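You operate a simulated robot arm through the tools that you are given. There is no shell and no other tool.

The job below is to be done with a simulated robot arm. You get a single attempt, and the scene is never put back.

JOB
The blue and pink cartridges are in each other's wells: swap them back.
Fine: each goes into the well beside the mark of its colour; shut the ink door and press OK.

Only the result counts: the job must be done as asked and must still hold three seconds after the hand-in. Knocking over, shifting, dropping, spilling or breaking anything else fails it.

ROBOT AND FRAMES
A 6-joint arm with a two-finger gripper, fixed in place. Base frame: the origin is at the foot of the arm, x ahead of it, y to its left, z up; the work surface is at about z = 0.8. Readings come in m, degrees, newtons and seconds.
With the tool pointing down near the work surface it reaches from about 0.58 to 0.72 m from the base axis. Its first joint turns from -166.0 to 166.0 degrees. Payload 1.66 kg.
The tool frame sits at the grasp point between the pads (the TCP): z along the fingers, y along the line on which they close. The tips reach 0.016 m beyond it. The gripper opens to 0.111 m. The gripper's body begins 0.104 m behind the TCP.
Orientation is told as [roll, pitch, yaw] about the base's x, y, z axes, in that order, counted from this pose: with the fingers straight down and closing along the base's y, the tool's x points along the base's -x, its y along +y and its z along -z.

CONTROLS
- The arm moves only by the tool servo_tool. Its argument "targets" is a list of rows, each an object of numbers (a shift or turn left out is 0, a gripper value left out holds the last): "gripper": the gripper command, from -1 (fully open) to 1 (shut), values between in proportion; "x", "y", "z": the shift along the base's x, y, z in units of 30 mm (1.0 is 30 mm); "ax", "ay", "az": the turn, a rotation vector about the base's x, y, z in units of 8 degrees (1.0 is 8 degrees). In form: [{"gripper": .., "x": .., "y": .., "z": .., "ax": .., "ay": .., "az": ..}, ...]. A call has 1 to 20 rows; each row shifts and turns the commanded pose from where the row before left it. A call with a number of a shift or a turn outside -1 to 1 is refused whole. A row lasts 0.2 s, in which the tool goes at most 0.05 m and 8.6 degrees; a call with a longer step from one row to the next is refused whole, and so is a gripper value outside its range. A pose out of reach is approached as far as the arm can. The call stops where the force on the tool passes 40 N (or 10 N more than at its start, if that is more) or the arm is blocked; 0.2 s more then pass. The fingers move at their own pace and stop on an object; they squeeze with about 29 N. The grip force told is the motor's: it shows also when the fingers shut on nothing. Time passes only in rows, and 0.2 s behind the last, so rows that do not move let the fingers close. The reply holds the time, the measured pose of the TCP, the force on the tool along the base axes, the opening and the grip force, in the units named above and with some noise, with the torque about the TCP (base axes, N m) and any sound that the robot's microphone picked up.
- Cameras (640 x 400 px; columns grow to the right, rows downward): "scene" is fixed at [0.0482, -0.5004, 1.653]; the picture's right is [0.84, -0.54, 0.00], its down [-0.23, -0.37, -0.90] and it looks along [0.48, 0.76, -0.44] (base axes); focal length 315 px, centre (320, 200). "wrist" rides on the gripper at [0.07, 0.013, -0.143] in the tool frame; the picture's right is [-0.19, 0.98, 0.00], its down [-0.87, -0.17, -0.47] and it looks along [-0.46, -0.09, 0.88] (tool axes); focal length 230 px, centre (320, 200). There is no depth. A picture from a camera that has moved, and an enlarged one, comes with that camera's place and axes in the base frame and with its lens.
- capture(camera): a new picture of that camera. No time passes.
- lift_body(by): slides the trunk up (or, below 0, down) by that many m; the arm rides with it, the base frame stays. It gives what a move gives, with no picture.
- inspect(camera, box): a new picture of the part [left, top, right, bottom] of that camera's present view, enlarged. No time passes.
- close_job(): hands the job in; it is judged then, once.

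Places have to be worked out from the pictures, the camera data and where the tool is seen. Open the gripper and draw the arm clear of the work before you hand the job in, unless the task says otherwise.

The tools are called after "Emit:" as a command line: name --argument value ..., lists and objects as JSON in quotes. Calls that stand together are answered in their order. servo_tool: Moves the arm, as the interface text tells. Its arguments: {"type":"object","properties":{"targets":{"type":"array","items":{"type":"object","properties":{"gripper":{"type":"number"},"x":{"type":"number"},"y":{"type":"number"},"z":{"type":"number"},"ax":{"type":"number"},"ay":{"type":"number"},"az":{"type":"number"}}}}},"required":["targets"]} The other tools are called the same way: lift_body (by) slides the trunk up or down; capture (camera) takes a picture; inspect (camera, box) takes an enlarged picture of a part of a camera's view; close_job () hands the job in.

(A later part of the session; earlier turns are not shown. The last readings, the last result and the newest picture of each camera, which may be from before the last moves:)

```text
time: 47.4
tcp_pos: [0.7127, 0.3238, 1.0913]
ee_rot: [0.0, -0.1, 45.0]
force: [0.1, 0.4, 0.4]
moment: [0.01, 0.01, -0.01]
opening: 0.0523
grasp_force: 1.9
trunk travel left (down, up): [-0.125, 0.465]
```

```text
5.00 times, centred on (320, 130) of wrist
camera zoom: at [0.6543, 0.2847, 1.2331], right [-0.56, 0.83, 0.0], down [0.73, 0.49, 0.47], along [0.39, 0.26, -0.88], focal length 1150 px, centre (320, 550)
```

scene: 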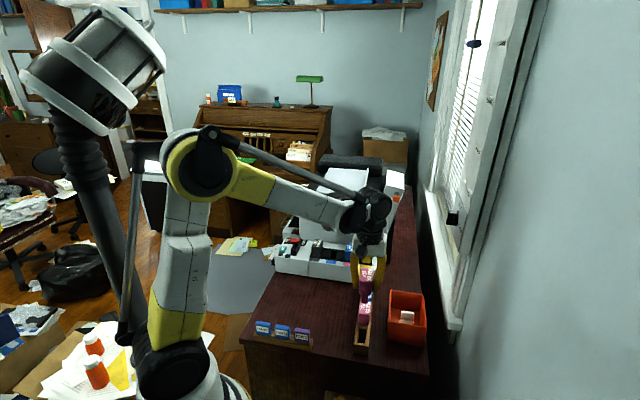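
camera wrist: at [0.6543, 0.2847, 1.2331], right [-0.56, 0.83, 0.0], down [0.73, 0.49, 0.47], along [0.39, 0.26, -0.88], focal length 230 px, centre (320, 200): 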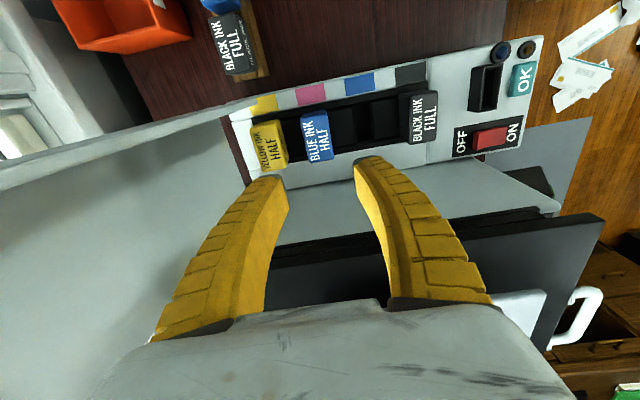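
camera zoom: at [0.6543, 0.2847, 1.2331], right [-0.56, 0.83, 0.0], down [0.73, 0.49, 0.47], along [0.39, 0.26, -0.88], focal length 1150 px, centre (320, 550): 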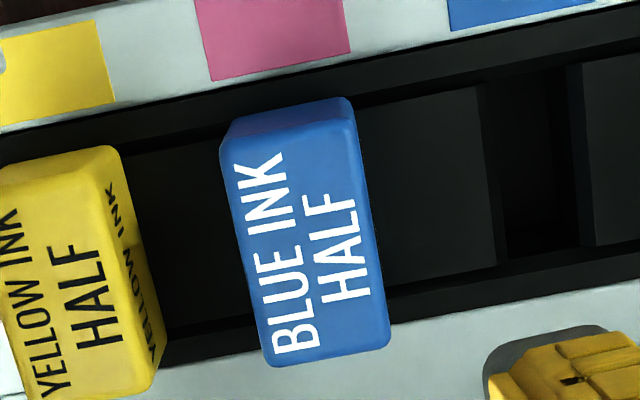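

Blue's centre is at e1=0.279, e2=0.736, and well 2 is at e1=0.211. I'll align and descend partway, watching the clearance between the gripper body and the open lid.

Emit:
servo_tool --targets '[{"gripper": 0.1, "x": 0.13, "y": -0.06, "z": -0.7}, {"z": -0.9}, {"z": -0.9}, {"z": -0.8}, {"z": -0.6}, {"z": -0.4}]'

Emit:
inspect --camera "scene" --box '[315, 180, 405, 270]'

Emit:
capture --camera "wrist"

```text
time: 48.8
tcp_pos: [0.7163, 0.3226, 0.9625]
ee_rot: [0.0, 0.0, 45.0]
force: [0.9, -0.2, -0.2]
moment: [-0.01, -0.01, 0.0]
opening: 0.0524
grasp_force: 1.5
trunk travel left (down, up): [-0.125, 0.465]
```

```text
4.44 times, centred on (360, 225) of scene
camera zoom: at [0.0482, -0.5004, 1.653], right [0.84, -0.54, 0.0], down [-0.23, -0.37, -0.9], along [0.48, 0.76, -0.44], focal length 1399 px, centre (142, 89)
```

zoom: 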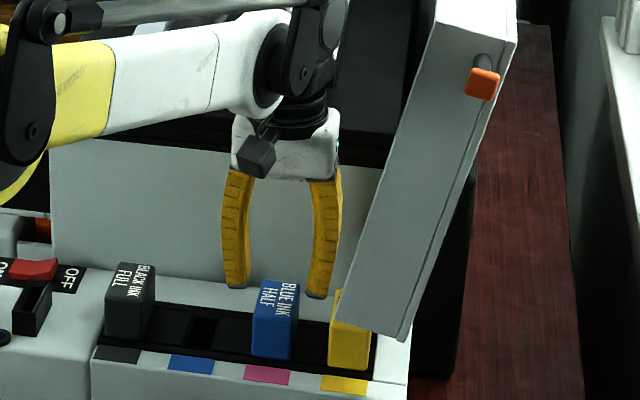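

```text
taken
camera wrist: at [0.6581, 0.2829, 1.1035], right [-0.56, 0.83, 0.0], down [0.73, 0.49, 0.47], along [0.39, 0.26, -0.88], focal length 230 px, centre (320, 200)
```

wrist: 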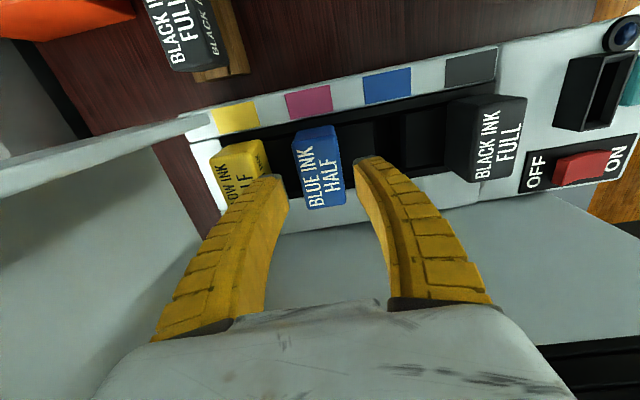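

Clearances look fine: about 15 mm to the lid and a finger gap on either side of blue. Descending to grip height.

Emit:
servo_tool --targets '[{"gripper": 0.1, "z": -0.6}, {"z": -0.6}, {"z": -0.5}, {"z": -0.27}, {"z": 0}]'

Emit:
inspect --camera "scene" --box '[315, 190, 395, 270]'

Emit:
inspect --camera "wrist" --box '[200, 80, 440, 240]'

```text
time: 50.0
tcp_pos: [0.7165, 0.3213, 0.9017]
ee_rot: [0.0, 0.0, 45.0]
force: [0.5, -0.4, -0.6]
moment: [0.0, 0.0, -0.02]
opening: 0.0523
grasp_force: 2.1
trunk travel left (down, up): [-0.125, 0.465]
```

```text
5.00 times, centred on (355, 230) of scene
camera zoom: at [0.0482, -0.5004, 1.653], right [0.84, -0.54, 0.0], down [-0.23, -0.37, -0.9], along [0.48, 0.76, -0.44], focal length 1573 px, centre (145, 50)
```

zoom: 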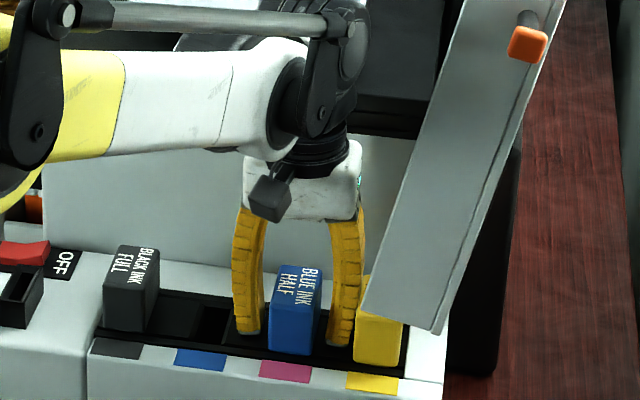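

```text
2.50 times, centred on (320, 160) of wrist
camera zoom: at [0.6578, 0.2832, 1.0436], right [-0.56, 0.83, 0.0], down [0.73, 0.49, 0.47], along [0.39, 0.26, -0.88], focal length 575 px, centre (320, 300)
```

zoom: 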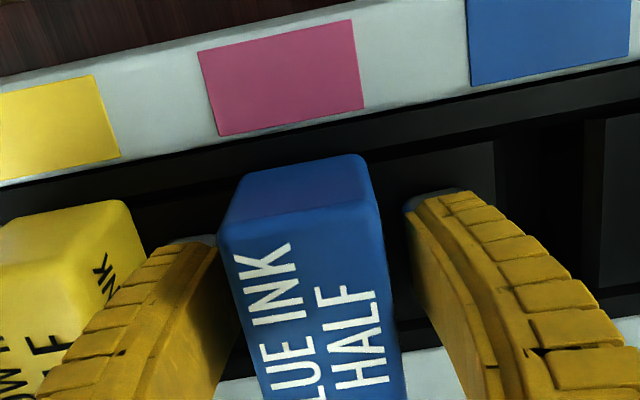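

Blue sits between the fingers with no contact. Closing on it.

Emit:
servo_tool --targets '[{"gripper": 0.5}, {"gripper": 1}, {"gripper": 1}, {"gripper": 1}]'

Emit:
servo_tool --targets '[{"gripper": 1, "z": 0.15}, {"z": 0.25}, {"z": 0.4}, {"z": 0.6}, {"z": 0.7}, {"z": 0.7}]'

Emit:
inspect --camera "scene" --box '[310, 180, 400, 270]'

Emit:
inspect --camera "wrist" --box '[200, 60, 440, 220]'

```text
time: 51.0
tcp_pos: [0.7162, 0.3221, 0.9015]
ee_rot: [0.0, -0.1, 45.0]
force: [5.3, 2.8, 10.1]
moment: [0.03, -0.06, 0.04]
opening: 0.0321
grasp_force: 29.0
trunk travel left (down, up): [-0.125, 0.465]
```

```text
time: 52.4
tcp_pos: [0.7152, 0.3231, 0.9878]
ee_rot: [0.1, 0.0, 45.0]
force: [-0.6, 0.0, -0.6]
moment: [-0.02, 0.02, -0.04]
opening: 0.0297
grasp_force: 28.5
trunk travel left (down, up): [-0.125, 0.465]
```

```text
4.44 times, centred on (355, 225) of scene
camera zoom: at [0.0482, -0.5004, 1.653], right [0.84, -0.54, 0.0], down [-0.23, -0.37, -0.9], along [0.48, 0.76, -0.44], focal length 1399 px, centre (164, 89)
```

zoom: 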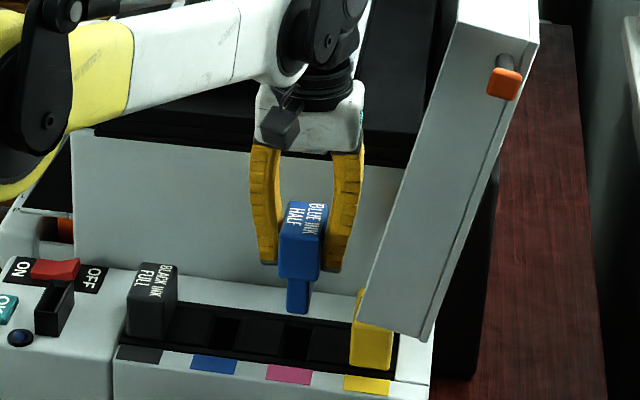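

```text
2.50 times, centred on (320, 140) of wrist
camera zoom: at [0.6582, 0.2826, 1.1298], right [-0.56, 0.83, 0.0], down [0.73, 0.49, 0.47], along [0.39, 0.26, -0.88], focal length 575 px, centre (320, 350)
```

zoom: 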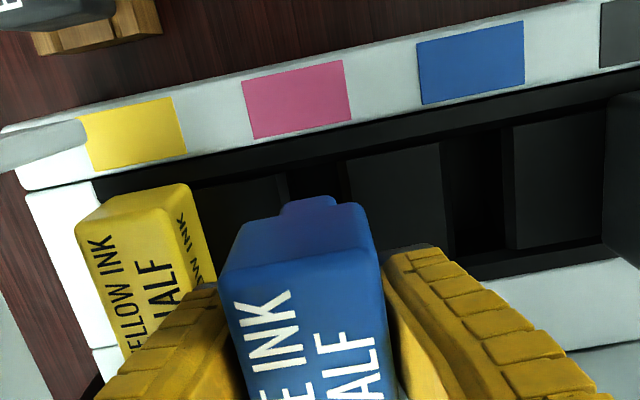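

Blue is lifted clear. I'll shift it −68 mm along the well line, to the exact TCP spot where pink was gripped in well 2, (0.668, 0.370), and check alignment.

Emit:
servo_tool --targets '[{"gripper": 1, "x": -0.525, "y": 0.52}, {"x": -0.525, "y": 0.52}, {"x": -0.525, "y": 0.52}, {"x": 0}]'

Emit:
inspect --camera "wrist" --box '[260, 70, 380, 150]'

Emit:
inspect --camera "scene" --box '[310, 200, 370, 270]'

```text
time: 53.4
tcp_pos: [0.6675, 0.3692, 0.9871]
ee_rot: [0.0, 0.0, 45.0]
force: [0.3, 1.3, -0.6]
moment: [0.0, 0.0, -0.03]
opening: 0.0296
grasp_force: 28.6
trunk travel left (down, up): [-0.125, 0.465]
```

```text
5.00 times, centred on (320, 110) of wrist
camera zoom: at [0.6099, 0.3302, 1.1286], right [-0.56, 0.83, 0.0], down [0.73, 0.49, 0.47], along [0.39, 0.26, -0.88], focal length 1150 px, centre (320, 650)
```

zoom: 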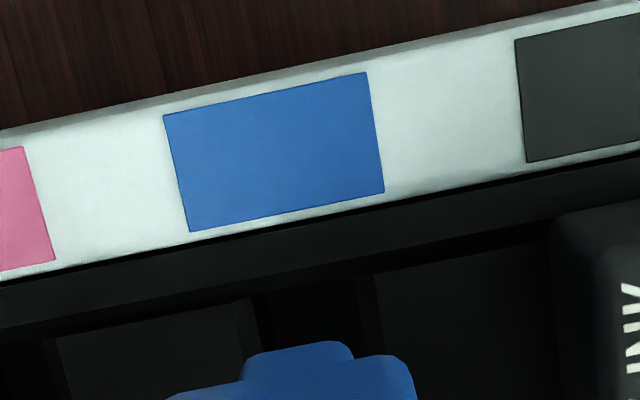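

```text
5.71 times, centred on (340, 235) of scene
camera zoom: at [0.0482, -0.5004, 1.653], right [0.84, -0.54, 0.0], down [-0.23, -0.37, -0.9], along [0.48, 0.76, -0.44], focal length 1798 px, centre (206, 0)
```

zoom: 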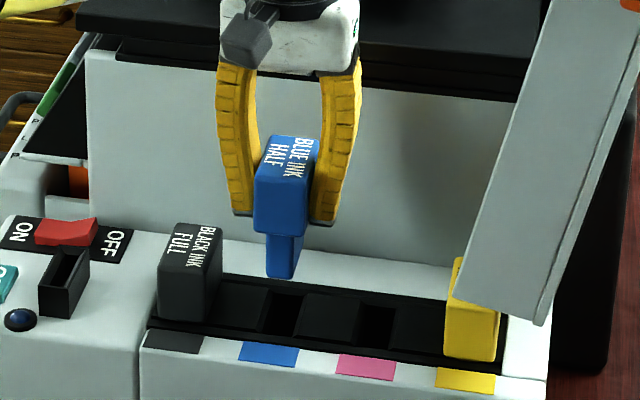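

Alignment agrees: stem at e1≈0.2106 and well 2 at ≈0.211. I'll lower to the mouth, then insert slowly.

Emit:
servo_tool --targets '[{"gripper": 1, "x": 0.02, "y": 0.02, "z": -0.6}, {"z": -0.6}, {"z": -0.5}, {"z": -0.25}, {"z": -0.2}]'

Emit:
inspect --camera "scene" --box '[310, 215, 370, 270]'

```text
time: 54.6
tcp_pos: [0.6683, 0.3707, 0.9219]
ee_rot: [0.0, 0.0, 45.0]
force: [-0.1, 1.3, -0.6]
moment: [0.05, 0.02, 0.0]
opening: 0.03
grasp_force: 29.1
trunk travel left (down, up): [-0.125, 0.465]
```

```text
7.27 times, centred on (340, 242) of scene
camera zoom: at [0.0482, -0.5004, 1.653], right [0.84, -0.54, 0.0], down [-0.23, -0.37, -0.9], along [0.48, 0.76, -0.44], focal length 2289 px, centre (174, -109)
```

zoom: 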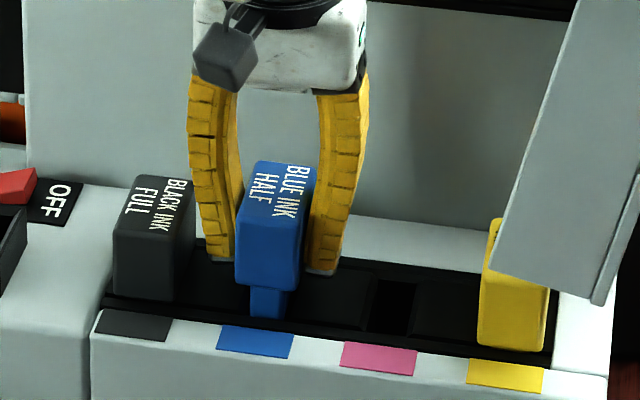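

No resistance as the stem enters the well. Lowering on in small steps until it seats.

Emit:
servo_tool --targets '[{"gripper": 1, "z": -0.2}, {"z": -0.2}, {"z": -0.12}]'

Emit:
inspect --camera "scene" --box '[310, 215, 370, 270]'

```text
time: 55.4
tcp_pos: [0.6693, 0.3707, 0.9056]
ee_rot: [0.1, 0.0, 45.0]
force: [0.7, 0.3, -4.1]
moment: [-0.04, 0.0, 0.03]
opening: 0.0291
grasp_force: 29.4
trunk travel left (down, up): [-0.125, 0.465]
```

```text
7.27 times, centred on (340, 242) of scene
camera zoom: at [0.0482, -0.5004, 1.653], right [0.84, -0.54, 0.0], down [-0.23, -0.37, -0.9], along [0.48, 0.76, -0.44], focal length 2289 px, centre (174, -109)
```

zoom: 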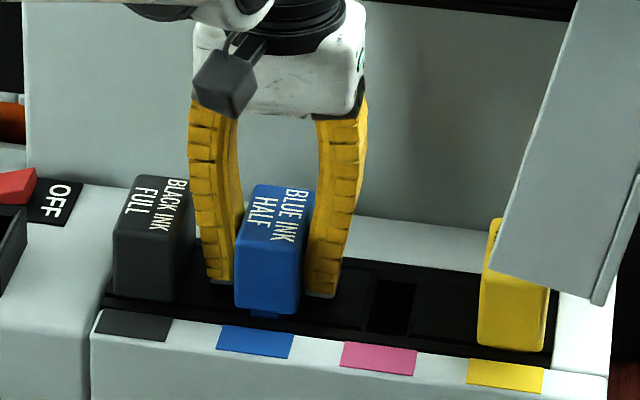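

It's almost seated. Continuing down in 2–3 mm steps until I feel contact.

Emit:
servo_tool --targets '[{"gripper": 1, "z": -0.08}, {"z": -0.08}]'

Emit:
inspect --camera "scene" --box '[320, 230, 360, 265]'

```text
time: 56.0
tcp_pos: [0.6688, 0.3687, 0.9013]
ee_rot: [0.0, 0.0, 45.0]
force: [2.3, 1.8, 10.0]
moment: [-0.04, 0.03, 0.01]
opening: 0.0317
grasp_force: 28.8
trunk travel left (down, up): [-0.125, 0.465]
```

```text
11.43 times, centred on (340, 248) of scene
camera zoom: at [0.0482, -0.5004, 1.653], right [0.84, -0.54, 0.0], down [-0.23, -0.37, -0.9], along [0.48, 0.76, -0.44], focal length 3596 px, centre (91, -343)
```

zoom: 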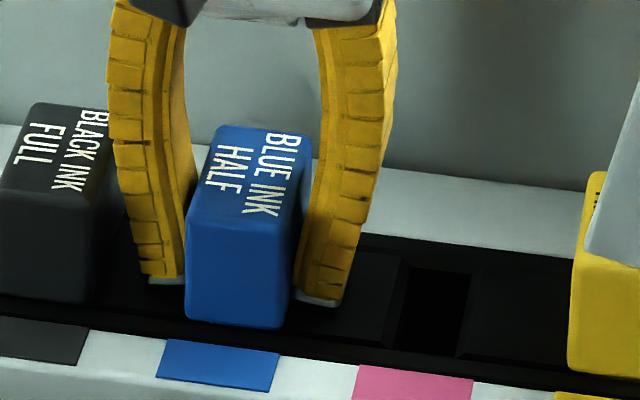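

Blue is seated at the same height (0.9013) and opening it had in its old well. Releasing and rising clear.

Emit:
servo_tool --targets '[{"gripper": 0.25}, {"gripper": 0.1}, {"gripper": 0.1}, {"z": 0.3}, {"z": 0.6}, {"z": 0.9}, {"z": 0.9}, {"z": 0.9}, {"z": 0.9}]'

Emit:
inspect --camera "scene" --box '[305, 215, 385, 275]'

Emit:
inspect --camera "wrist" --box '[180, 60, 440, 220]'

```text
time: 58.0
tcp_pos: [0.6681, 0.3708, 1.036]
ee_rot: [0.0, -0.1, 45.0]
force: [-0.3, 1.0, 0.5]
moment: [0.02, -0.02, -0.03]
opening: 0.0522
grasp_force: 1.5
trunk travel left (down, up): [-0.125, 0.465]
```

```text
6.67 times, centred on (345, 245) of scene
camera zoom: at [0.0482, -0.5004, 1.653], right [0.84, -0.54, 0.0], down [-0.23, -0.37, -0.9], along [0.48, 0.76, -0.44], focal length 2098 px, centre (153, -100)
```

zoom: 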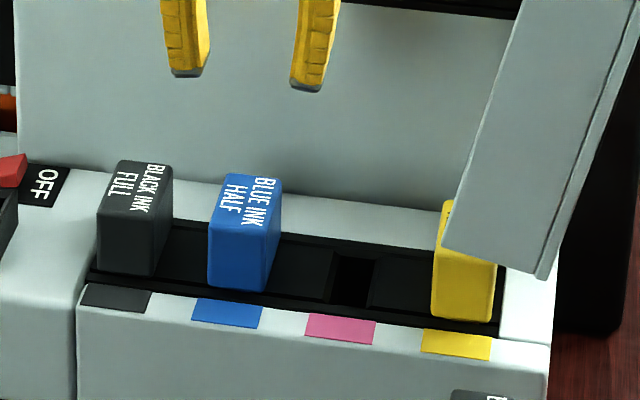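

```text
2.46 times, centred on (310, 140) of wrist
camera zoom: at [0.6105, 0.3306, 1.1793], right [-0.56, 0.83, 0.0], down [0.73, 0.49, 0.47], along [0.39, 0.26, -0.88], focal length 566 px, centre (345, 348)
```

zoom: 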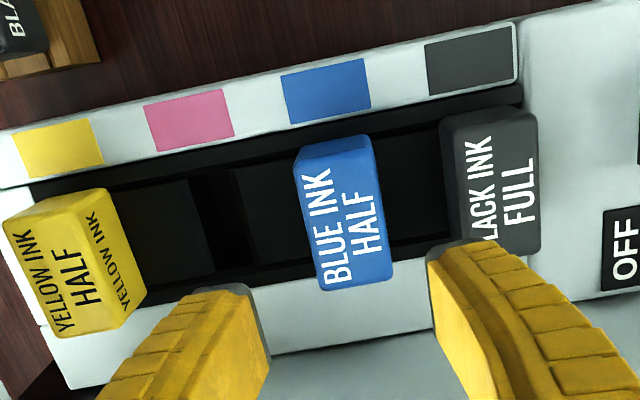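

Blue HALF now sits beside the blue mark. Going back to the rail for pink LOW along the safe path.

Emit:
servo_tool --targets '[{"gripper": 0.1, "x": -0.635, "y": -0.633, "z": 0.3}, {"x": -0.635, "y": -0.633, "z": 0.3}, {"x": -0.635, "y": -0.633, "z": 0.3}, {"x": -0.635, "y": -0.633, "z": 0.3}, {"x": -0.635, "y": -0.633, "z": 0.3}, {"x": -0.137, "y": -0.952}, {"x": -0.137, "y": -0.952}, {"x": -0.137, "y": -0.952}, {"x": -0.137, "y": -0.952}, {"x": -0.137, "y": -0.952}, {"x": -0.137, "y": -0.952}, {"x": -0.137, "y": -0.952}, {"x": -0.137, "y": -0.952}, {"x": -0.137, "y": -0.952}, {"z": -1}, {"z": -1}, {"z": -1}]'

Emit:
inspect --camera "wrist" --box '[240, 80, 400, 220]'

Emit:
inspect --camera "scene" --box '[340, 260, 390, 360]'

```text
time: 61.6
tcp_pos: [0.5382, 0.0183, 0.9901]
ee_rot: [0.0, 0.0, 44.9]
force: [0.3, 0.3, -1.6]
moment: [0.03, -0.04, -0.01]
opening: 0.0521
grasp_force: 1.8
trunk travel left (down, up): [-0.125, 0.465]
```

```text
2.86 times, centred on (320, 150) of wrist
camera zoom: at [0.4797, -0.0215, 1.1324], right [-0.56, 0.83, 0.0], down [0.73, 0.49, 0.47], along [0.39, 0.26, -0.88], focal length 657 px, centre (320, 343)
```

zoom: 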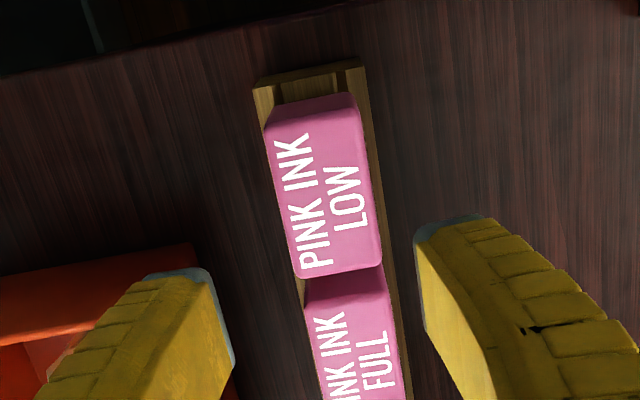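

```text
4.00 times, centred on (365, 310) of scene
camera zoom: at [0.0482, -0.5004, 1.653], right [0.84, -0.54, 0.0], down [-0.23, -0.37, -0.9], along [0.48, 0.76, -0.44], focal length 1259 px, centre (140, -240)
```

zoom: 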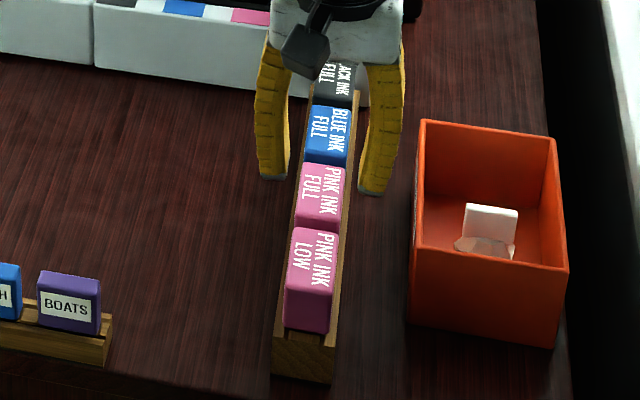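

I'm 3 mm off in x from the release spot, so I'll correct that while descending over pink LOW.

Emit:
servo_tool --targets '[{"gripper": 0.1, "x": -0.1, "z": -0.8}, {"z": -1}, {"z": -1}, {"z": -0.8}, {"z": -0.4}, {"z": -0.2}, {"z": 0}]'

Emit:
inspect --camera "wrist" --box '[220, 80, 420, 220]'

Emit:
inspect --camera "scene" --box '[340, 290, 390, 360]'

```text
time: 63.2
tcp_pos: [0.5336, 0.0179, 0.8643]
ee_rot: [0.0, 0.0, 45.0]
force: [-0.5, 0.3, 0.3]
moment: [0.02, 0.02, 0.01]
opening: 0.0522
grasp_force: 1.6
trunk travel left (down, up): [-0.125, 0.465]
```

```text
2.86 times, centred on (320, 150) of wrist
camera zoom: at [0.4754, -0.022, 1.0071], right [-0.56, 0.83, 0.0], down [0.73, 0.49, 0.47], along [0.39, 0.26, -0.88], focal length 657 px, centre (320, 343)
```

zoom: 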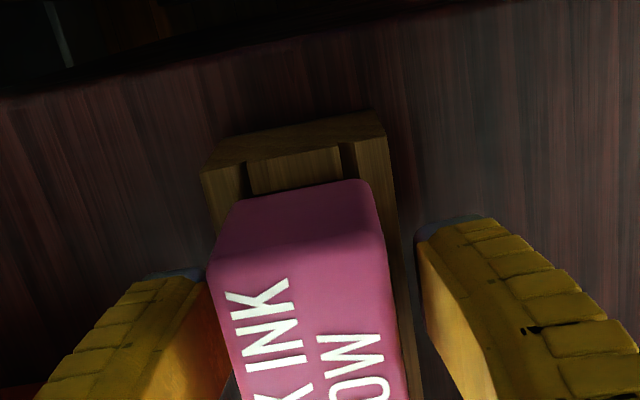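

```text
5.71 times, centred on (365, 325) of scene
camera zoom: at [0.0482, -0.5004, 1.653], right [0.84, -0.54, 0.0], down [-0.23, -0.37, -0.9], along [0.48, 0.76, -0.44], focal length 1798 px, centre (63, -514)
```

zoom: 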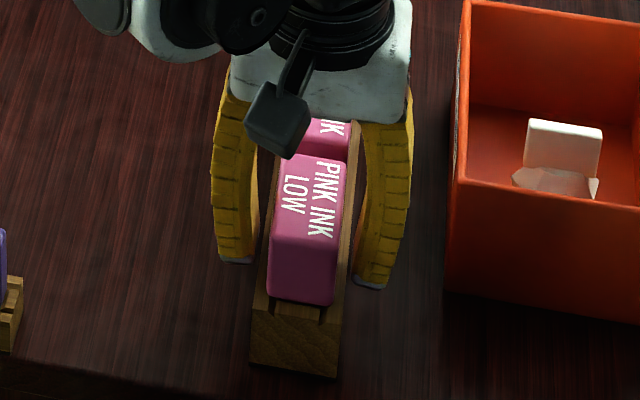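

Nearly the same pose as at release. I'll make a tiny correction and close on pink LOW.

Emit:
servo_tool --targets '[{"gripper": 0.1, "x": 0.045, "y": 0.021}, {"gripper": 0.4}, {"gripper": 1}, {"gripper": 1}, {"gripper": 1}]'

Emit:
inspect --camera "scene" --box '[340, 290, 390, 360]'

```text
time: 64.4
tcp_pos: [0.5346, 0.0176, 0.865]
ee_rot: [0.1, 0.0, 45.0]
force: [3.1, 0.7, 11.5]
moment: [0.04, -0.08, 0.03]
opening: 0.0324
grasp_force: 28.7
trunk travel left (down, up): [-0.125, 0.465]
```

```text
5.71 times, centred on (365, 325) of scene
camera zoom: at [0.0482, -0.5004, 1.653], right [0.84, -0.54, 0.0], down [-0.23, -0.37, -0.9], along [0.48, 0.76, -0.44], focal length 1798 px, centre (63, -514)
```

zoom: 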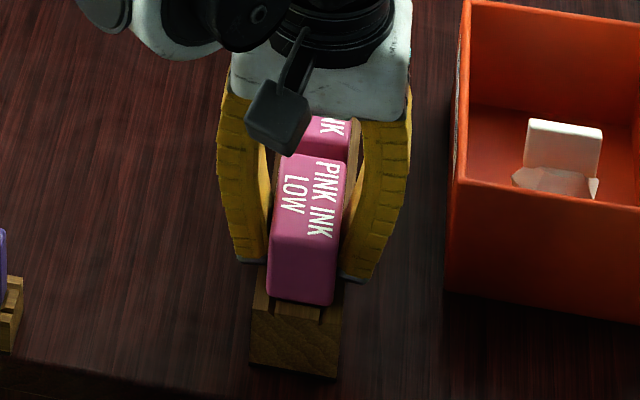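

Gripped. Lifting straight up out of the rail slot, slowly at first.

Emit:
servo_tool --targets '[{"gripper": 1, "z": 0.15}, {"z": 0.2}, {"z": 0.3}, {"z": 0.5}, {"z": 0.7}, {"z": 0.9}, {"z": 0.9}, {"z": 0.9}, {"z": 0.9}, {"z": 0.9}]'

Emit:
inspect --camera "scene" --box '[320, 240, 420, 370]'

Emit:
inspect --camera "wrist" --box '[240, 80, 400, 220]'

```text
time: 66.6
tcp_pos: [0.5354, 0.0178, 1.0569]
ee_rot: [0.0, 0.0, 45.1]
force: [0.7, 0.2, -0.9]
moment: [0.02, -0.01, -0.02]
opening: 0.0297
grasp_force: 28.8
trunk travel left (down, up): [-0.125, 0.465]
```

```text
3.08 times, centred on (370, 305) of scene
camera zoom: at [0.0482, -0.5004, 1.653], right [0.84, -0.54, 0.0], down [-0.23, -0.37, -0.9], along [0.48, 0.76, -0.44], focal length 968 px, centre (166, -123)
```

zoom: 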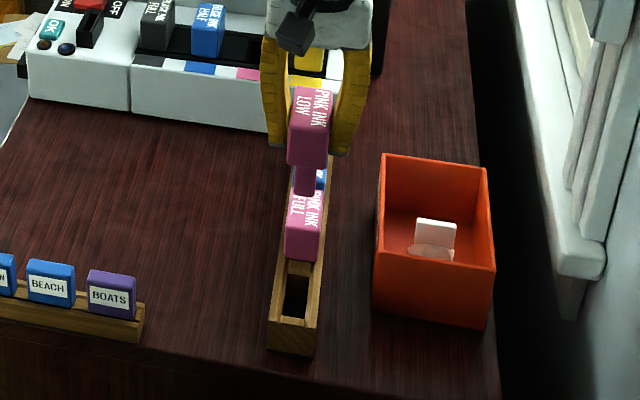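

```text
2.86 times, centred on (320, 150) of wrist
camera zoom: at [0.4769, -0.0212, 1.1995], right [-0.56, 0.83, 0.0], down [0.73, 0.49, 0.47], along [0.39, 0.26, -0.88], focal length 657 px, centre (320, 343)
```

zoom: 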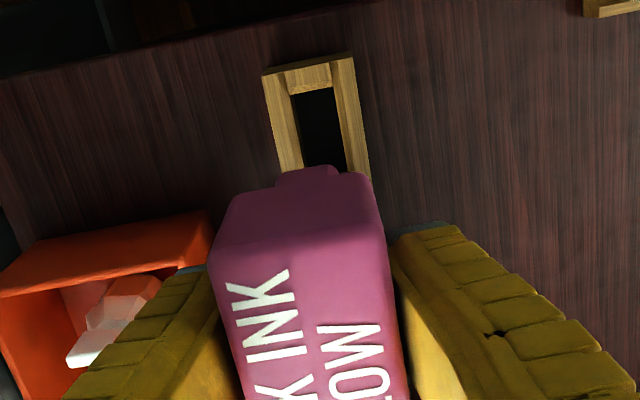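

The rail hasn't moved. I'll carry pink to well 3 beside the pink mark, along the same safe path around the lid.

Emit:
servo_tool --targets '[{"gripper": 1, "x": 0.1385, "y": 0.955}, {"x": 0.1385, "y": 0.955}, {"x": 0.1385, "y": 0.955}, {"x": 0.1385, "y": 0.955}, {"x": 0.1385, "y": 0.955}, {"x": 0.1385, "y": 0.955}, {"x": 0.1385, "y": 0.955}, {"x": 0.1385, "y": 0.955}, {"x": 0.1385, "y": 0.955}, {"x": 0.657, "y": 0.61}, {"x": 0.657, "y": 0.61}, {"x": 0.657, "y": 0.61}, {"x": 0.657, "y": 0.61}, {"x": 0.657, "y": 0.61}, {"x": 0.498, "y": -0.505}, {"x": 0.498, "y": -0.505}, {"x": 0.498, "y": -0.505}, {"z": -0.8}, {"z": -0.8}, {"z": -0.7}]'

Emit:
inspect --camera "wrist" --box '[260, 70, 380, 150]'

Emit:
inspect --camera "scene" --box '[310, 190, 390, 270]'

```text
time: 70.8
tcp_pos: [0.7172, 0.3204, 0.9859]
ee_rot: [0.0, -0.1, 45.0]
force: [-0.2, 0.1, -0.7]
moment: [-0.02, 0.01, -0.01]
opening: 0.0296
grasp_force: 29.1
trunk travel left (down, up): [-0.125, 0.465]
```

```text
5.00 times, centred on (320, 110) of wrist
camera zoom: at [0.6582, 0.2806, 1.1283], right [-0.56, 0.83, 0.0], down [0.73, 0.49, 0.47], along [0.39, 0.26, -0.88], focal length 1150 px, centre (320, 650)
```

zoom: 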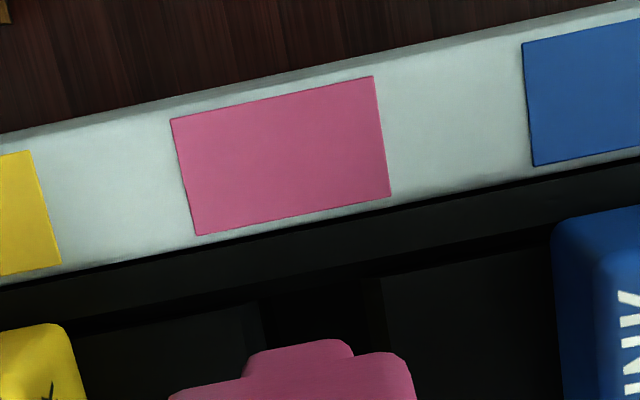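

```text
5.00 times, centred on (350, 230) of scene
camera zoom: at [0.0482, -0.5004, 1.653], right [0.84, -0.54, 0.0], down [-0.23, -0.37, -0.9], along [0.48, 0.76, -0.44], focal length 1573 px, centre (170, 50)
```

zoom: 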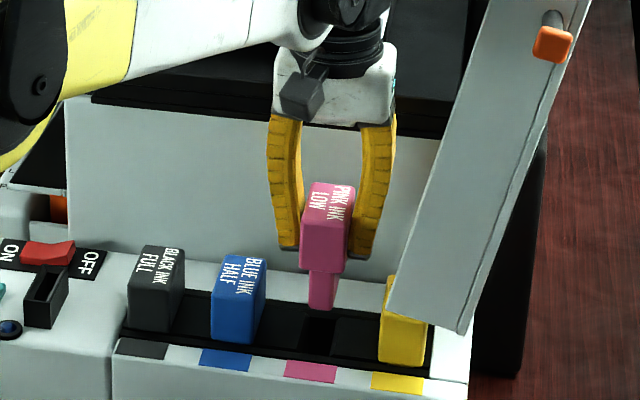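

Compared with the matching view of blue over well 2, I'm about 1.4 mm too far right and 1 mm too far forward. I'll correct with +1.9 mm in y and lower to the mouth.

Emit:
servo_tool --targets '[{"gripper": 1, "y": 0.063, "z": -0.6}, {"z": -0.6}, {"z": -0.5}, {"z": -0.25}, {"z": -0.2}]'

Emit:
inspect --camera "scene" --box '[310, 210, 390, 270]'

```text
time: 72.0
tcp_pos: [0.7166, 0.322, 0.9232]
ee_rot: [0.0, 0.1, 45.0]
force: [0.0, 0.0, -0.7]
moment: [0.01, -0.01, -0.03]
opening: 0.0293
grasp_force: 28.6
trunk travel left (down, up): [-0.125, 0.465]
```

```text
6.67 times, centred on (350, 240) of scene
camera zoom: at [0.0482, -0.5004, 1.653], right [0.84, -0.54, 0.0], down [-0.23, -0.37, -0.9], along [0.48, 0.76, -0.44], focal length 2098 px, centre (120, -67)
```

zoom: 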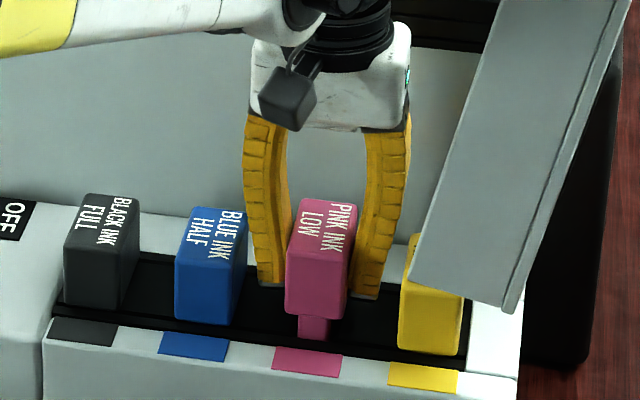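

No contact as the stem enters well 3. Continuing down in small steps.

Emit:
servo_tool --targets '[{"gripper": 1, "z": -0.2}, {"z": -0.2}, {"z": -0.1}]'

Emit:
inspect --camera "scene" --box '[310, 210, 390, 270]'

```text
time: 72.8
tcp_pos: [0.7176, 0.3227, 0.9079]
ee_rot: [0.0, 0.0, 45.0]
force: [0.0, 0.1, -0.9]
moment: [0.01, 0.0, -0.01]
opening: 0.0295
grasp_force: 28.8
trunk travel left (down, up): [-0.125, 0.465]
```

```text
6.67 times, centred on (350, 240) of scene
camera zoom: at [0.0482, -0.5004, 1.653], right [0.84, -0.54, 0.0], down [-0.23, -0.37, -0.9], along [0.48, 0.76, -0.44], focal length 2098 px, centre (120, -67)
```

zoom: 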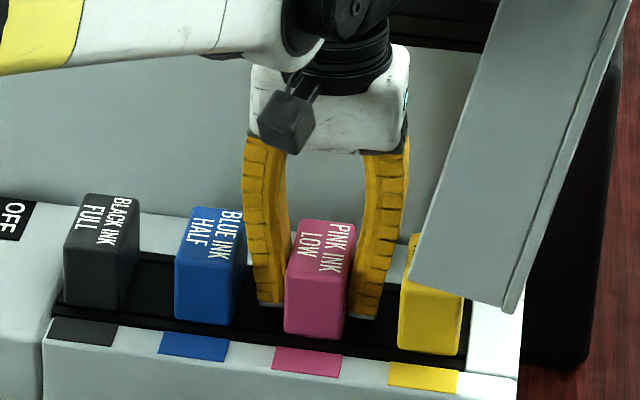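

Just a few millimetres left. Stepping down until contact.

Emit:
servo_tool --targets '[{"gripper": 1, "z": -0.08}, {"z": -0.08}]'

Emit:
inspect --camera "scene" --box '[310, 210, 390, 270]'

```text
time: 73.4
tcp_pos: [0.7159, 0.3222, 0.9044]
ee_rot: [0.0, -0.1, 45.0]
force: [6.1, 3.5, 17.4]
moment: [-0.06, 0.05, 0.02]
opening: 0.0355
grasp_force: 29.2
trunk travel left (down, up): [-0.125, 0.465]
```

```text
6.67 times, centred on (350, 240) of scene
camera zoom: at [0.0482, -0.5004, 1.653], right [0.84, -0.54, 0.0], down [-0.23, -0.37, -0.9], along [0.48, 0.76, -0.44], focal length 2098 px, centre (120, -67)
```

zoom: 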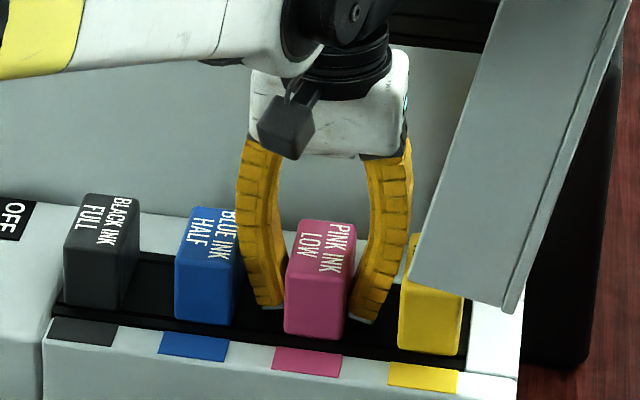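

Contact at 17 N and pink has stopped moving, so it's seated. Releasing and rising clear.

Emit:
servo_tool --targets '[{"gripper": 1, "z": 0.06}, {"gripper": 0.25}, {"gripper": 0.1}, {"gripper": 0.1}, {"z": 0.3}, {"z": 0.6}, {"z": 0.9}, {"z": 0.9}, {"z": 0.9}, {"z": 0.9}]'

Emit:
inspect --camera "scene" --box '[305, 210, 385, 270]'

Emit:
inspect --camera "wrist" --box '[200, 50, 460, 210]'

```text
time: 75.6
tcp_pos: [0.7165, 0.3219, 1.0416]
ee_rot: [-0.1, 0.0, 45.0]
force: [1.3, -1.0, 0.4]
moment: [-0.01, -0.02, -0.03]
opening: 0.0522
grasp_force: 1.4
trunk travel left (down, up): [-0.125, 0.465]
```

```text
6.67 times, centred on (345, 240) of scene
camera zoom: at [0.0482, -0.5004, 1.653], right [0.84, -0.54, 0.0], down [-0.23, -0.37, -0.9], along [0.48, 0.76, -0.44], focal length 2098 px, centre (153, -67)
```

zoom: 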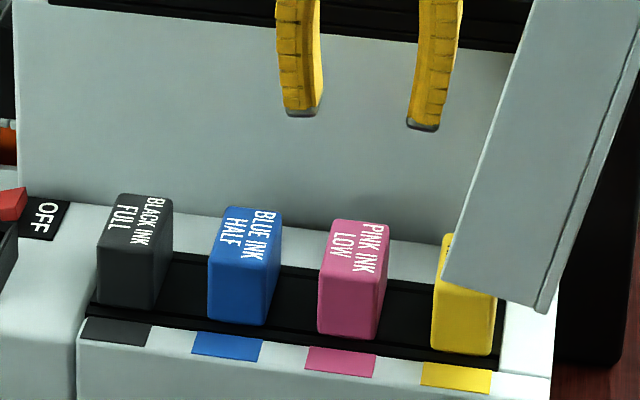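

```text
2.46 times, centred on (330, 130) of wrist
camera zoom: at [0.6582, 0.2825, 1.1839], right [-0.56, 0.83, 0.0], down [0.73, 0.49, 0.47], along [0.39, 0.26, -0.88], focal length 566 px, centre (295, 372)
```

zoom: 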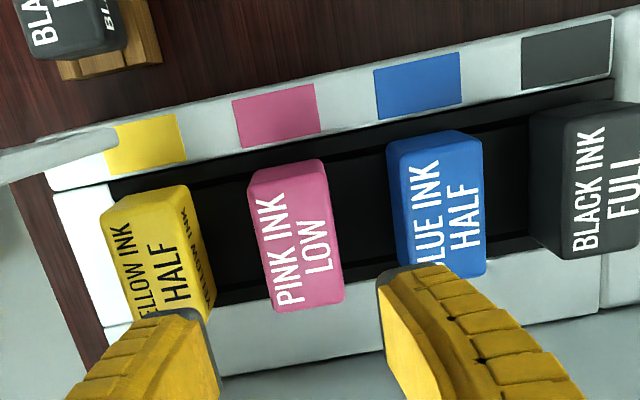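

Both cartridges are seated beside their own marks. Now to shut the lid: I'll back out to the front and raise the trunk again so the arm can reach the handle rod comfortably.

Emit:
servo_tool --targets '[{"gripper": 0.1, "x": -0.863, "y": -0.402}, {"x": -0.863, "y": -0.402}, {"x": -0.863, "y": -0.402}, {"x": -0.863, "y": -0.402}, {"x": -0.863, "y": -0.402}, {"gripper": -0.1}]'

Emit:
lift_body --by 0.2

Emit:
inspect --camera "scene" --box '[280, 120, 440, 280]'

```text
time: 77.0
tcp_pos: [0.589, 0.2633, 1.0407]
ee_rot: [0.0, 0.0, 45.0]
force: [-0.3, 0.2, -0.1]
moment: [0.04, -0.01, 0.01]
opening: 0.0631
grasp_force: 1.4
trunk travel left (down, up): [-0.125, 0.465]
```

```text
time: 79.1
tcp_pos: [0.5884, 0.2628, 1.2402]
ee_rot: [-0.1, 0.0, 45.0]
force: [-0.3, -0.3, 0.3]
moment: [0.01, -0.01, 0.02]
opening: 0.0631
grasp_force: 1.2
trunk travel left (down, up): [-0.325, 0.265]
```

```text
2.50 times, centred on (360, 200) of scene
camera zoom: at [0.0482, -0.5004, 1.653], right [0.84, -0.54, 0.0], down [-0.23, -0.37, -0.9], along [0.48, 0.76, -0.44], focal length 787 px, centre (220, 200)
```

zoom: 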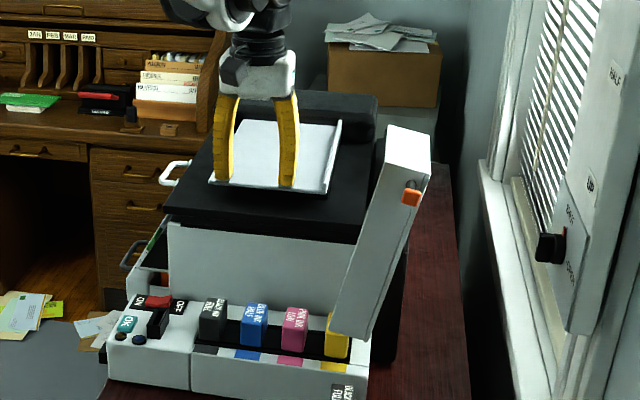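

The rod is now at about e1=0.43, z=1.21. I'll go around the front at z≈1.28 and line up above the rod with the fingers open 63 mm.

Emit:
servo_tool --targets '[{"gripper": -0.1, "z": 0.7}, {"z": 0.7}, {"x": 0.6, "y": -0.746}, {"x": 0.6, "y": -0.746}, {"x": 0.6, "y": -0.746}, {"x": 0.6, "y": -0.746}, {"x": 0.6, "y": -0.746}, {"x": 0.6, "y": -0.746}, {"x": 0.6, "y": -0.746}, {"x": 0.5, "y": 0.5}, {"x": 0.55, "y": 0.55}, {"x": 0.6, "y": 0.6}]'

Emit:
capture --camera "wrist"

Emit:
inspect --camera "scene" --box '[330, 130, 450, 250]'

```text
time: 81.7
tcp_pos: [0.7659, 0.1582, 1.2828]
ee_rot: [0.0, 0.1, 45.0]
force: [0.2, 0.7, 0.0]
moment: [-0.04, 0.01, -0.03]
opening: 0.0628
grasp_force: 1.2
trunk travel left (down, up): [-0.325, 0.265]
```

```text
taken
camera wrist: at [0.7071, 0.1183, 1.4252], right [-0.56, 0.83, 0.0], down [0.73, 0.49, 0.47], along [0.39, 0.26, -0.88], focal length 230 px, centre (320, 200)
```

wrist: 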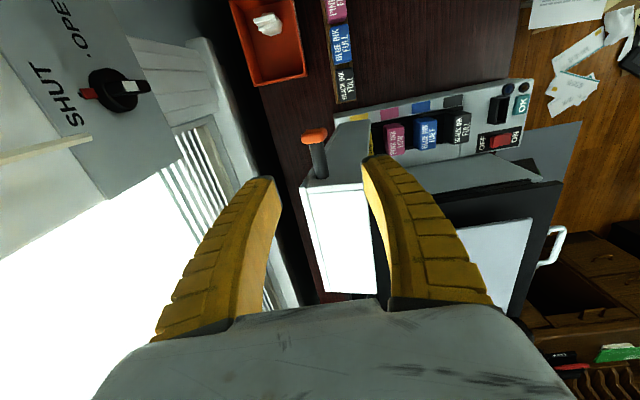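

```text
3.33 times, centred on (390, 190) of scene
camera zoom: at [0.0482, -0.5004, 1.653], right [0.84, -0.54, 0.0], down [-0.23, -0.37, -0.9], along [0.48, 0.76, -0.44], focal length 1049 px, centre (87, 233)
```

zoom: 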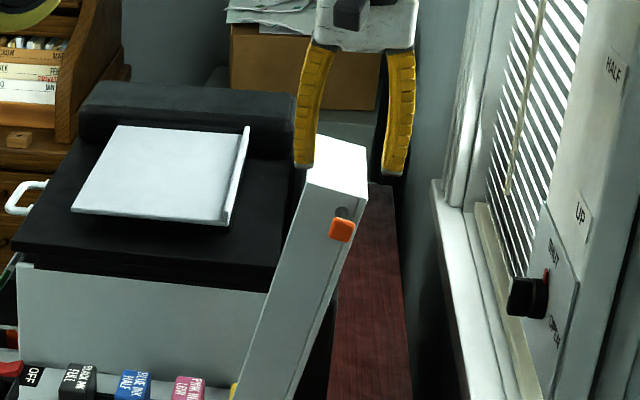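

The rod is centred between the fingers at e1≈0.431. I'll nudge 3 mm toward the front for clearance from the lid face, then descend around the rod.

Emit:
servo_tool --targets '[{"gripper": -0.1, "x": -0.04, "y": -0.1}, {"z": -0.7}, {"z": -0.9}, {"z": -0.9}, {"z": -0.9}, {"z": -0.1}]'

Emit:
inspect --camera "wrist" --box '[240, 120, 400, 260]'

Emit:
inspect --camera "scene" --box '[345, 150, 425, 230]'

```text
time: 83.1
tcp_pos: [0.7622, 0.1521, 1.1767]
ee_rot: [0.0, 0.1, 44.9]
force: [-0.3, -0.5, -0.3]
moment: [-0.01, -0.03, 0.03]
opening: 0.0627
grasp_force: 0.7
trunk travel left (down, up): [-0.325, 0.265]
```

```text
2.86 times, centred on (320, 190) of wrist
camera zoom: at [0.7039, 0.1129, 1.3197], right [-0.56, 0.83, 0.0], down [0.73, 0.49, 0.47], along [0.39, 0.26, -0.88], focal length 657 px, centre (320, 229)
```

zoom: 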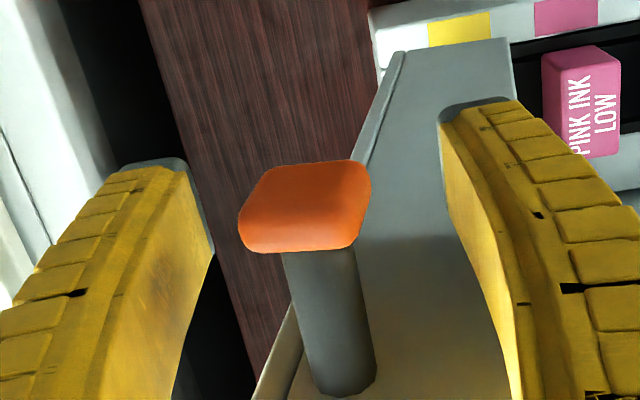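

```text
5.00 times, centred on (385, 190) of scene
camera zoom: at [0.0482, -0.5004, 1.653], right [0.84, -0.54, 0.0], down [-0.23, -0.37, -0.9], along [0.48, 0.76, -0.44], focal length 1573 px, centre (-5, 250)
```

zoom: 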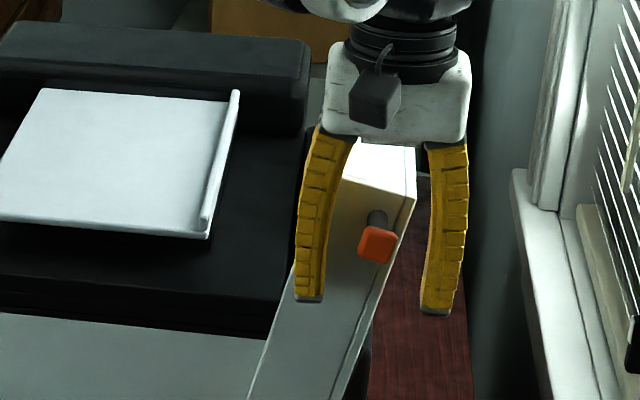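

The rod and knob sit between the fingers. I'll nudge 4 mm back along the rod so the pads clear the knob, drop 6 mm, and close the loop under the rod.

Emit:
servo_tool --targets '[{"gripper": -0.1, "x": 0.095, "y": 0.095, "z": -0.2}, {"gripper": 0.3}, {"gripper": 0.7}, {"gripper": 1}, {"gripper": 1}, {"gripper": 1}]'

Emit:
inspect --camera "wrist" --box '[240, 120, 400, 260]'

Emit:
inspect --camera "scene" --box '[345, 150, 425, 230]'

```text
time: 84.5
tcp_pos: [0.7669, 0.1565, 1.171]
ee_rot: [0.0, 0.0, 45.0]
force: [-0.9, -0.9, 0.3]
moment: [0.01, -0.02, 0.01]
opening: 0.0
grasp_force: 28.9
trunk travel left (down, up): [-0.325, 0.265]
```

```text
2.86 times, centred on (320, 190) of wrist
camera zoom: at [0.7072, 0.116, 1.3139], right [-0.56, 0.83, 0.0], down [0.73, 0.49, 0.47], along [0.39, 0.26, -0.88], focal length 657 px, centre (320, 229)
```

zoom: 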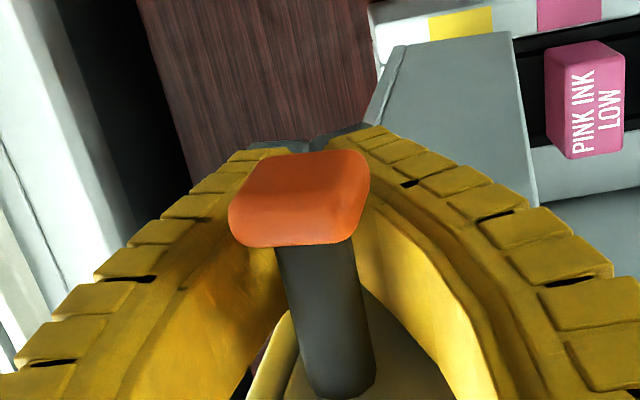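

```text
5.00 times, centred on (385, 190) of scene
camera zoom: at [0.0482, -0.5004, 1.653], right [0.84, -0.54, 0.0], down [-0.23, -0.37, -0.9], along [0.48, 0.76, -0.44], focal length 1573 px, centre (-5, 250)
```

zoom: 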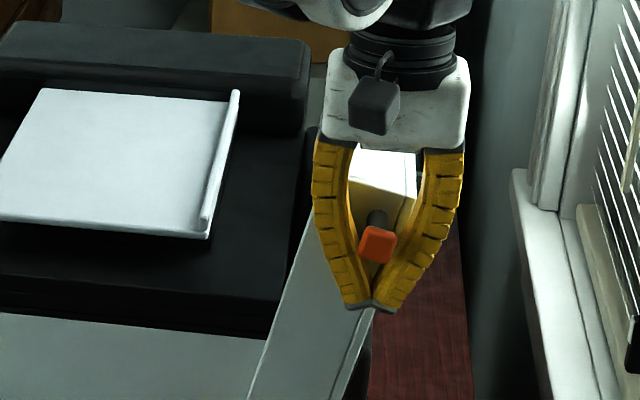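

The loop is closed under the rod. I'll pull the lid back over vertical along the reverse arc, then check.

Emit:
servo_tool --targets '[{"gripper": 1, "x": -0.243, "y": 0.243, "z": 0.06}, {"x": -0.243, "y": 0.243, "z": 0.06}, {"x": -0.243, "y": 0.243, "z": 0.06}, {"x": -0.243, "y": 0.243, "z": 0.06}, {"x": -0.243, "y": 0.243, "z": 0.06}, {"x": -0.271, "y": 0.271, "z": -0.05}, {"x": -0.271, "y": 0.271, "z": -0.06}]'

Emit:
inspect --camera "scene" --box '[305, 150, 425, 270]'

Emit:
inspect --camera "wrist" --box '[240, 120, 400, 260]'

```text
time: 86.1
tcp_pos: [0.7135, 0.2086, 1.1774]
ee_rot: [0.0, -0.1, 45.0]
force: [0.2, -0.8, -0.3]
moment: [0.0, 0.0, -0.01]
opening: 0.0002
grasp_force: 28.8
trunk travel left (down, up): [-0.325, 0.265]
```

```text
3.33 times, centred on (365, 210) of scene
camera zoom: at [0.0482, -0.5004, 1.653], right [0.84, -0.54, 0.0], down [-0.23, -0.37, -0.9], along [0.48, 0.76, -0.44], focal length 1049 px, centre (170, 167)
```

zoom: 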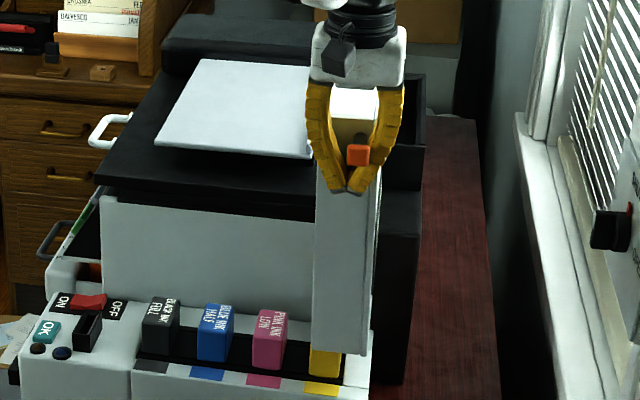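

```text
2.86 times, centred on (320, 190) of wrist
camera zoom: at [0.6556, 0.1689, 1.3193], right [-0.56, 0.83, 0.0], down [0.73, 0.49, 0.47], along [0.39, 0.26, -0.88], focal length 657 px, centre (320, 229)
```

zoom: 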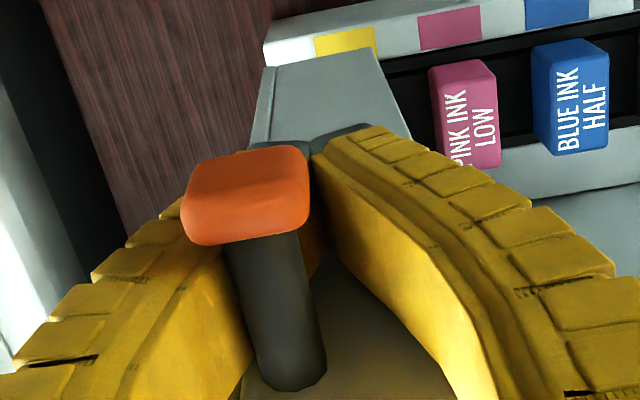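

The lid is at about 89°, following well. Continuing down the arc to about 45°.

Emit:
servo_tool --targets '[{"gripper": 1, "x": -0.271, "y": 0.271, "z": -0.06}, {"x": -0.271, "y": 0.271, "z": -0.07}, {"x": -0.271, "y": 0.271, "z": -0.09}, {"x": -0.271, "y": 0.271, "z": -0.1}, {"x": -0.26, "y": 0.26, "z": -0.12}, {"x": -0.255, "y": 0.255, "z": -0.13}, {"x": -0.25, "y": 0.25, "z": -0.15}, {"x": -0.25, "y": 0.25, "z": -0.17}, {"x": -0.25, "y": 0.25, "z": -0.18}, {"x": -0.25, "y": 0.25, "z": -0.2}]'

Emit:
inspect --camera "scene" --box '[285, 150, 405, 270]'

Emit:
inspect --camera "wrist" --box '[240, 120, 400, 260]'

```text
time: 88.3
tcp_pos: [0.635, 0.2865, 1.1388]
ee_rot: [0.0, 0.0, 45.1]
force: [0.1, -0.7, -0.5]
moment: [0.0, 0.02, 0.0]
opening: 0.0001
grasp_force: 28.4
trunk travel left (down, up): [-0.325, 0.265]
```

```text
3.33 times, centred on (345, 210) of scene
camera zoom: at [0.0482, -0.5004, 1.653], right [0.84, -0.54, 0.0], down [-0.23, -0.37, -0.9], along [0.48, 0.76, -0.44], focal length 1049 px, centre (237, 167)
```

zoom: 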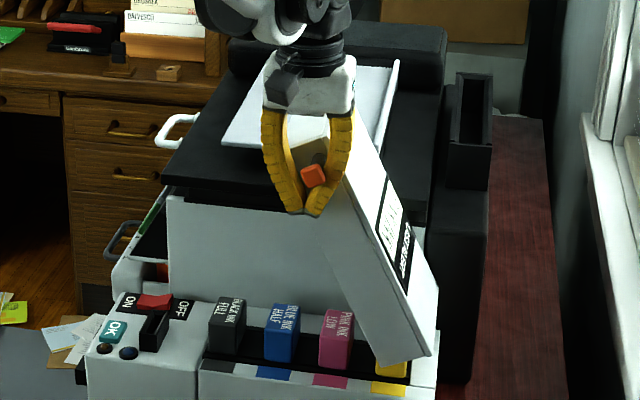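

```text
2.86 times, centred on (320, 190) of wrist
camera zoom: at [0.5769, 0.2469, 1.2814], right [-0.56, 0.83, 0.0], down [0.73, 0.49, 0.47], along [0.39, 0.26, -0.88], focal length 657 px, centre (320, 229)
```

zoom: 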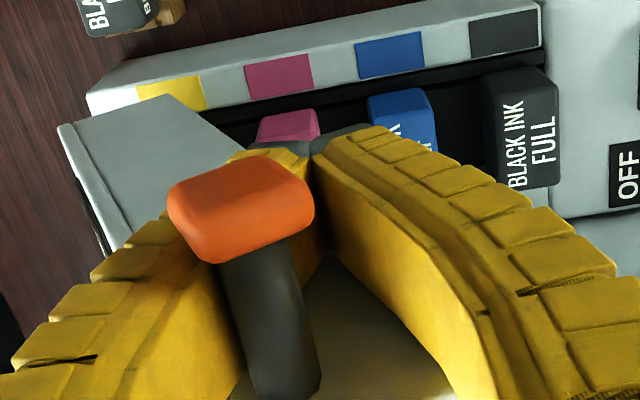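

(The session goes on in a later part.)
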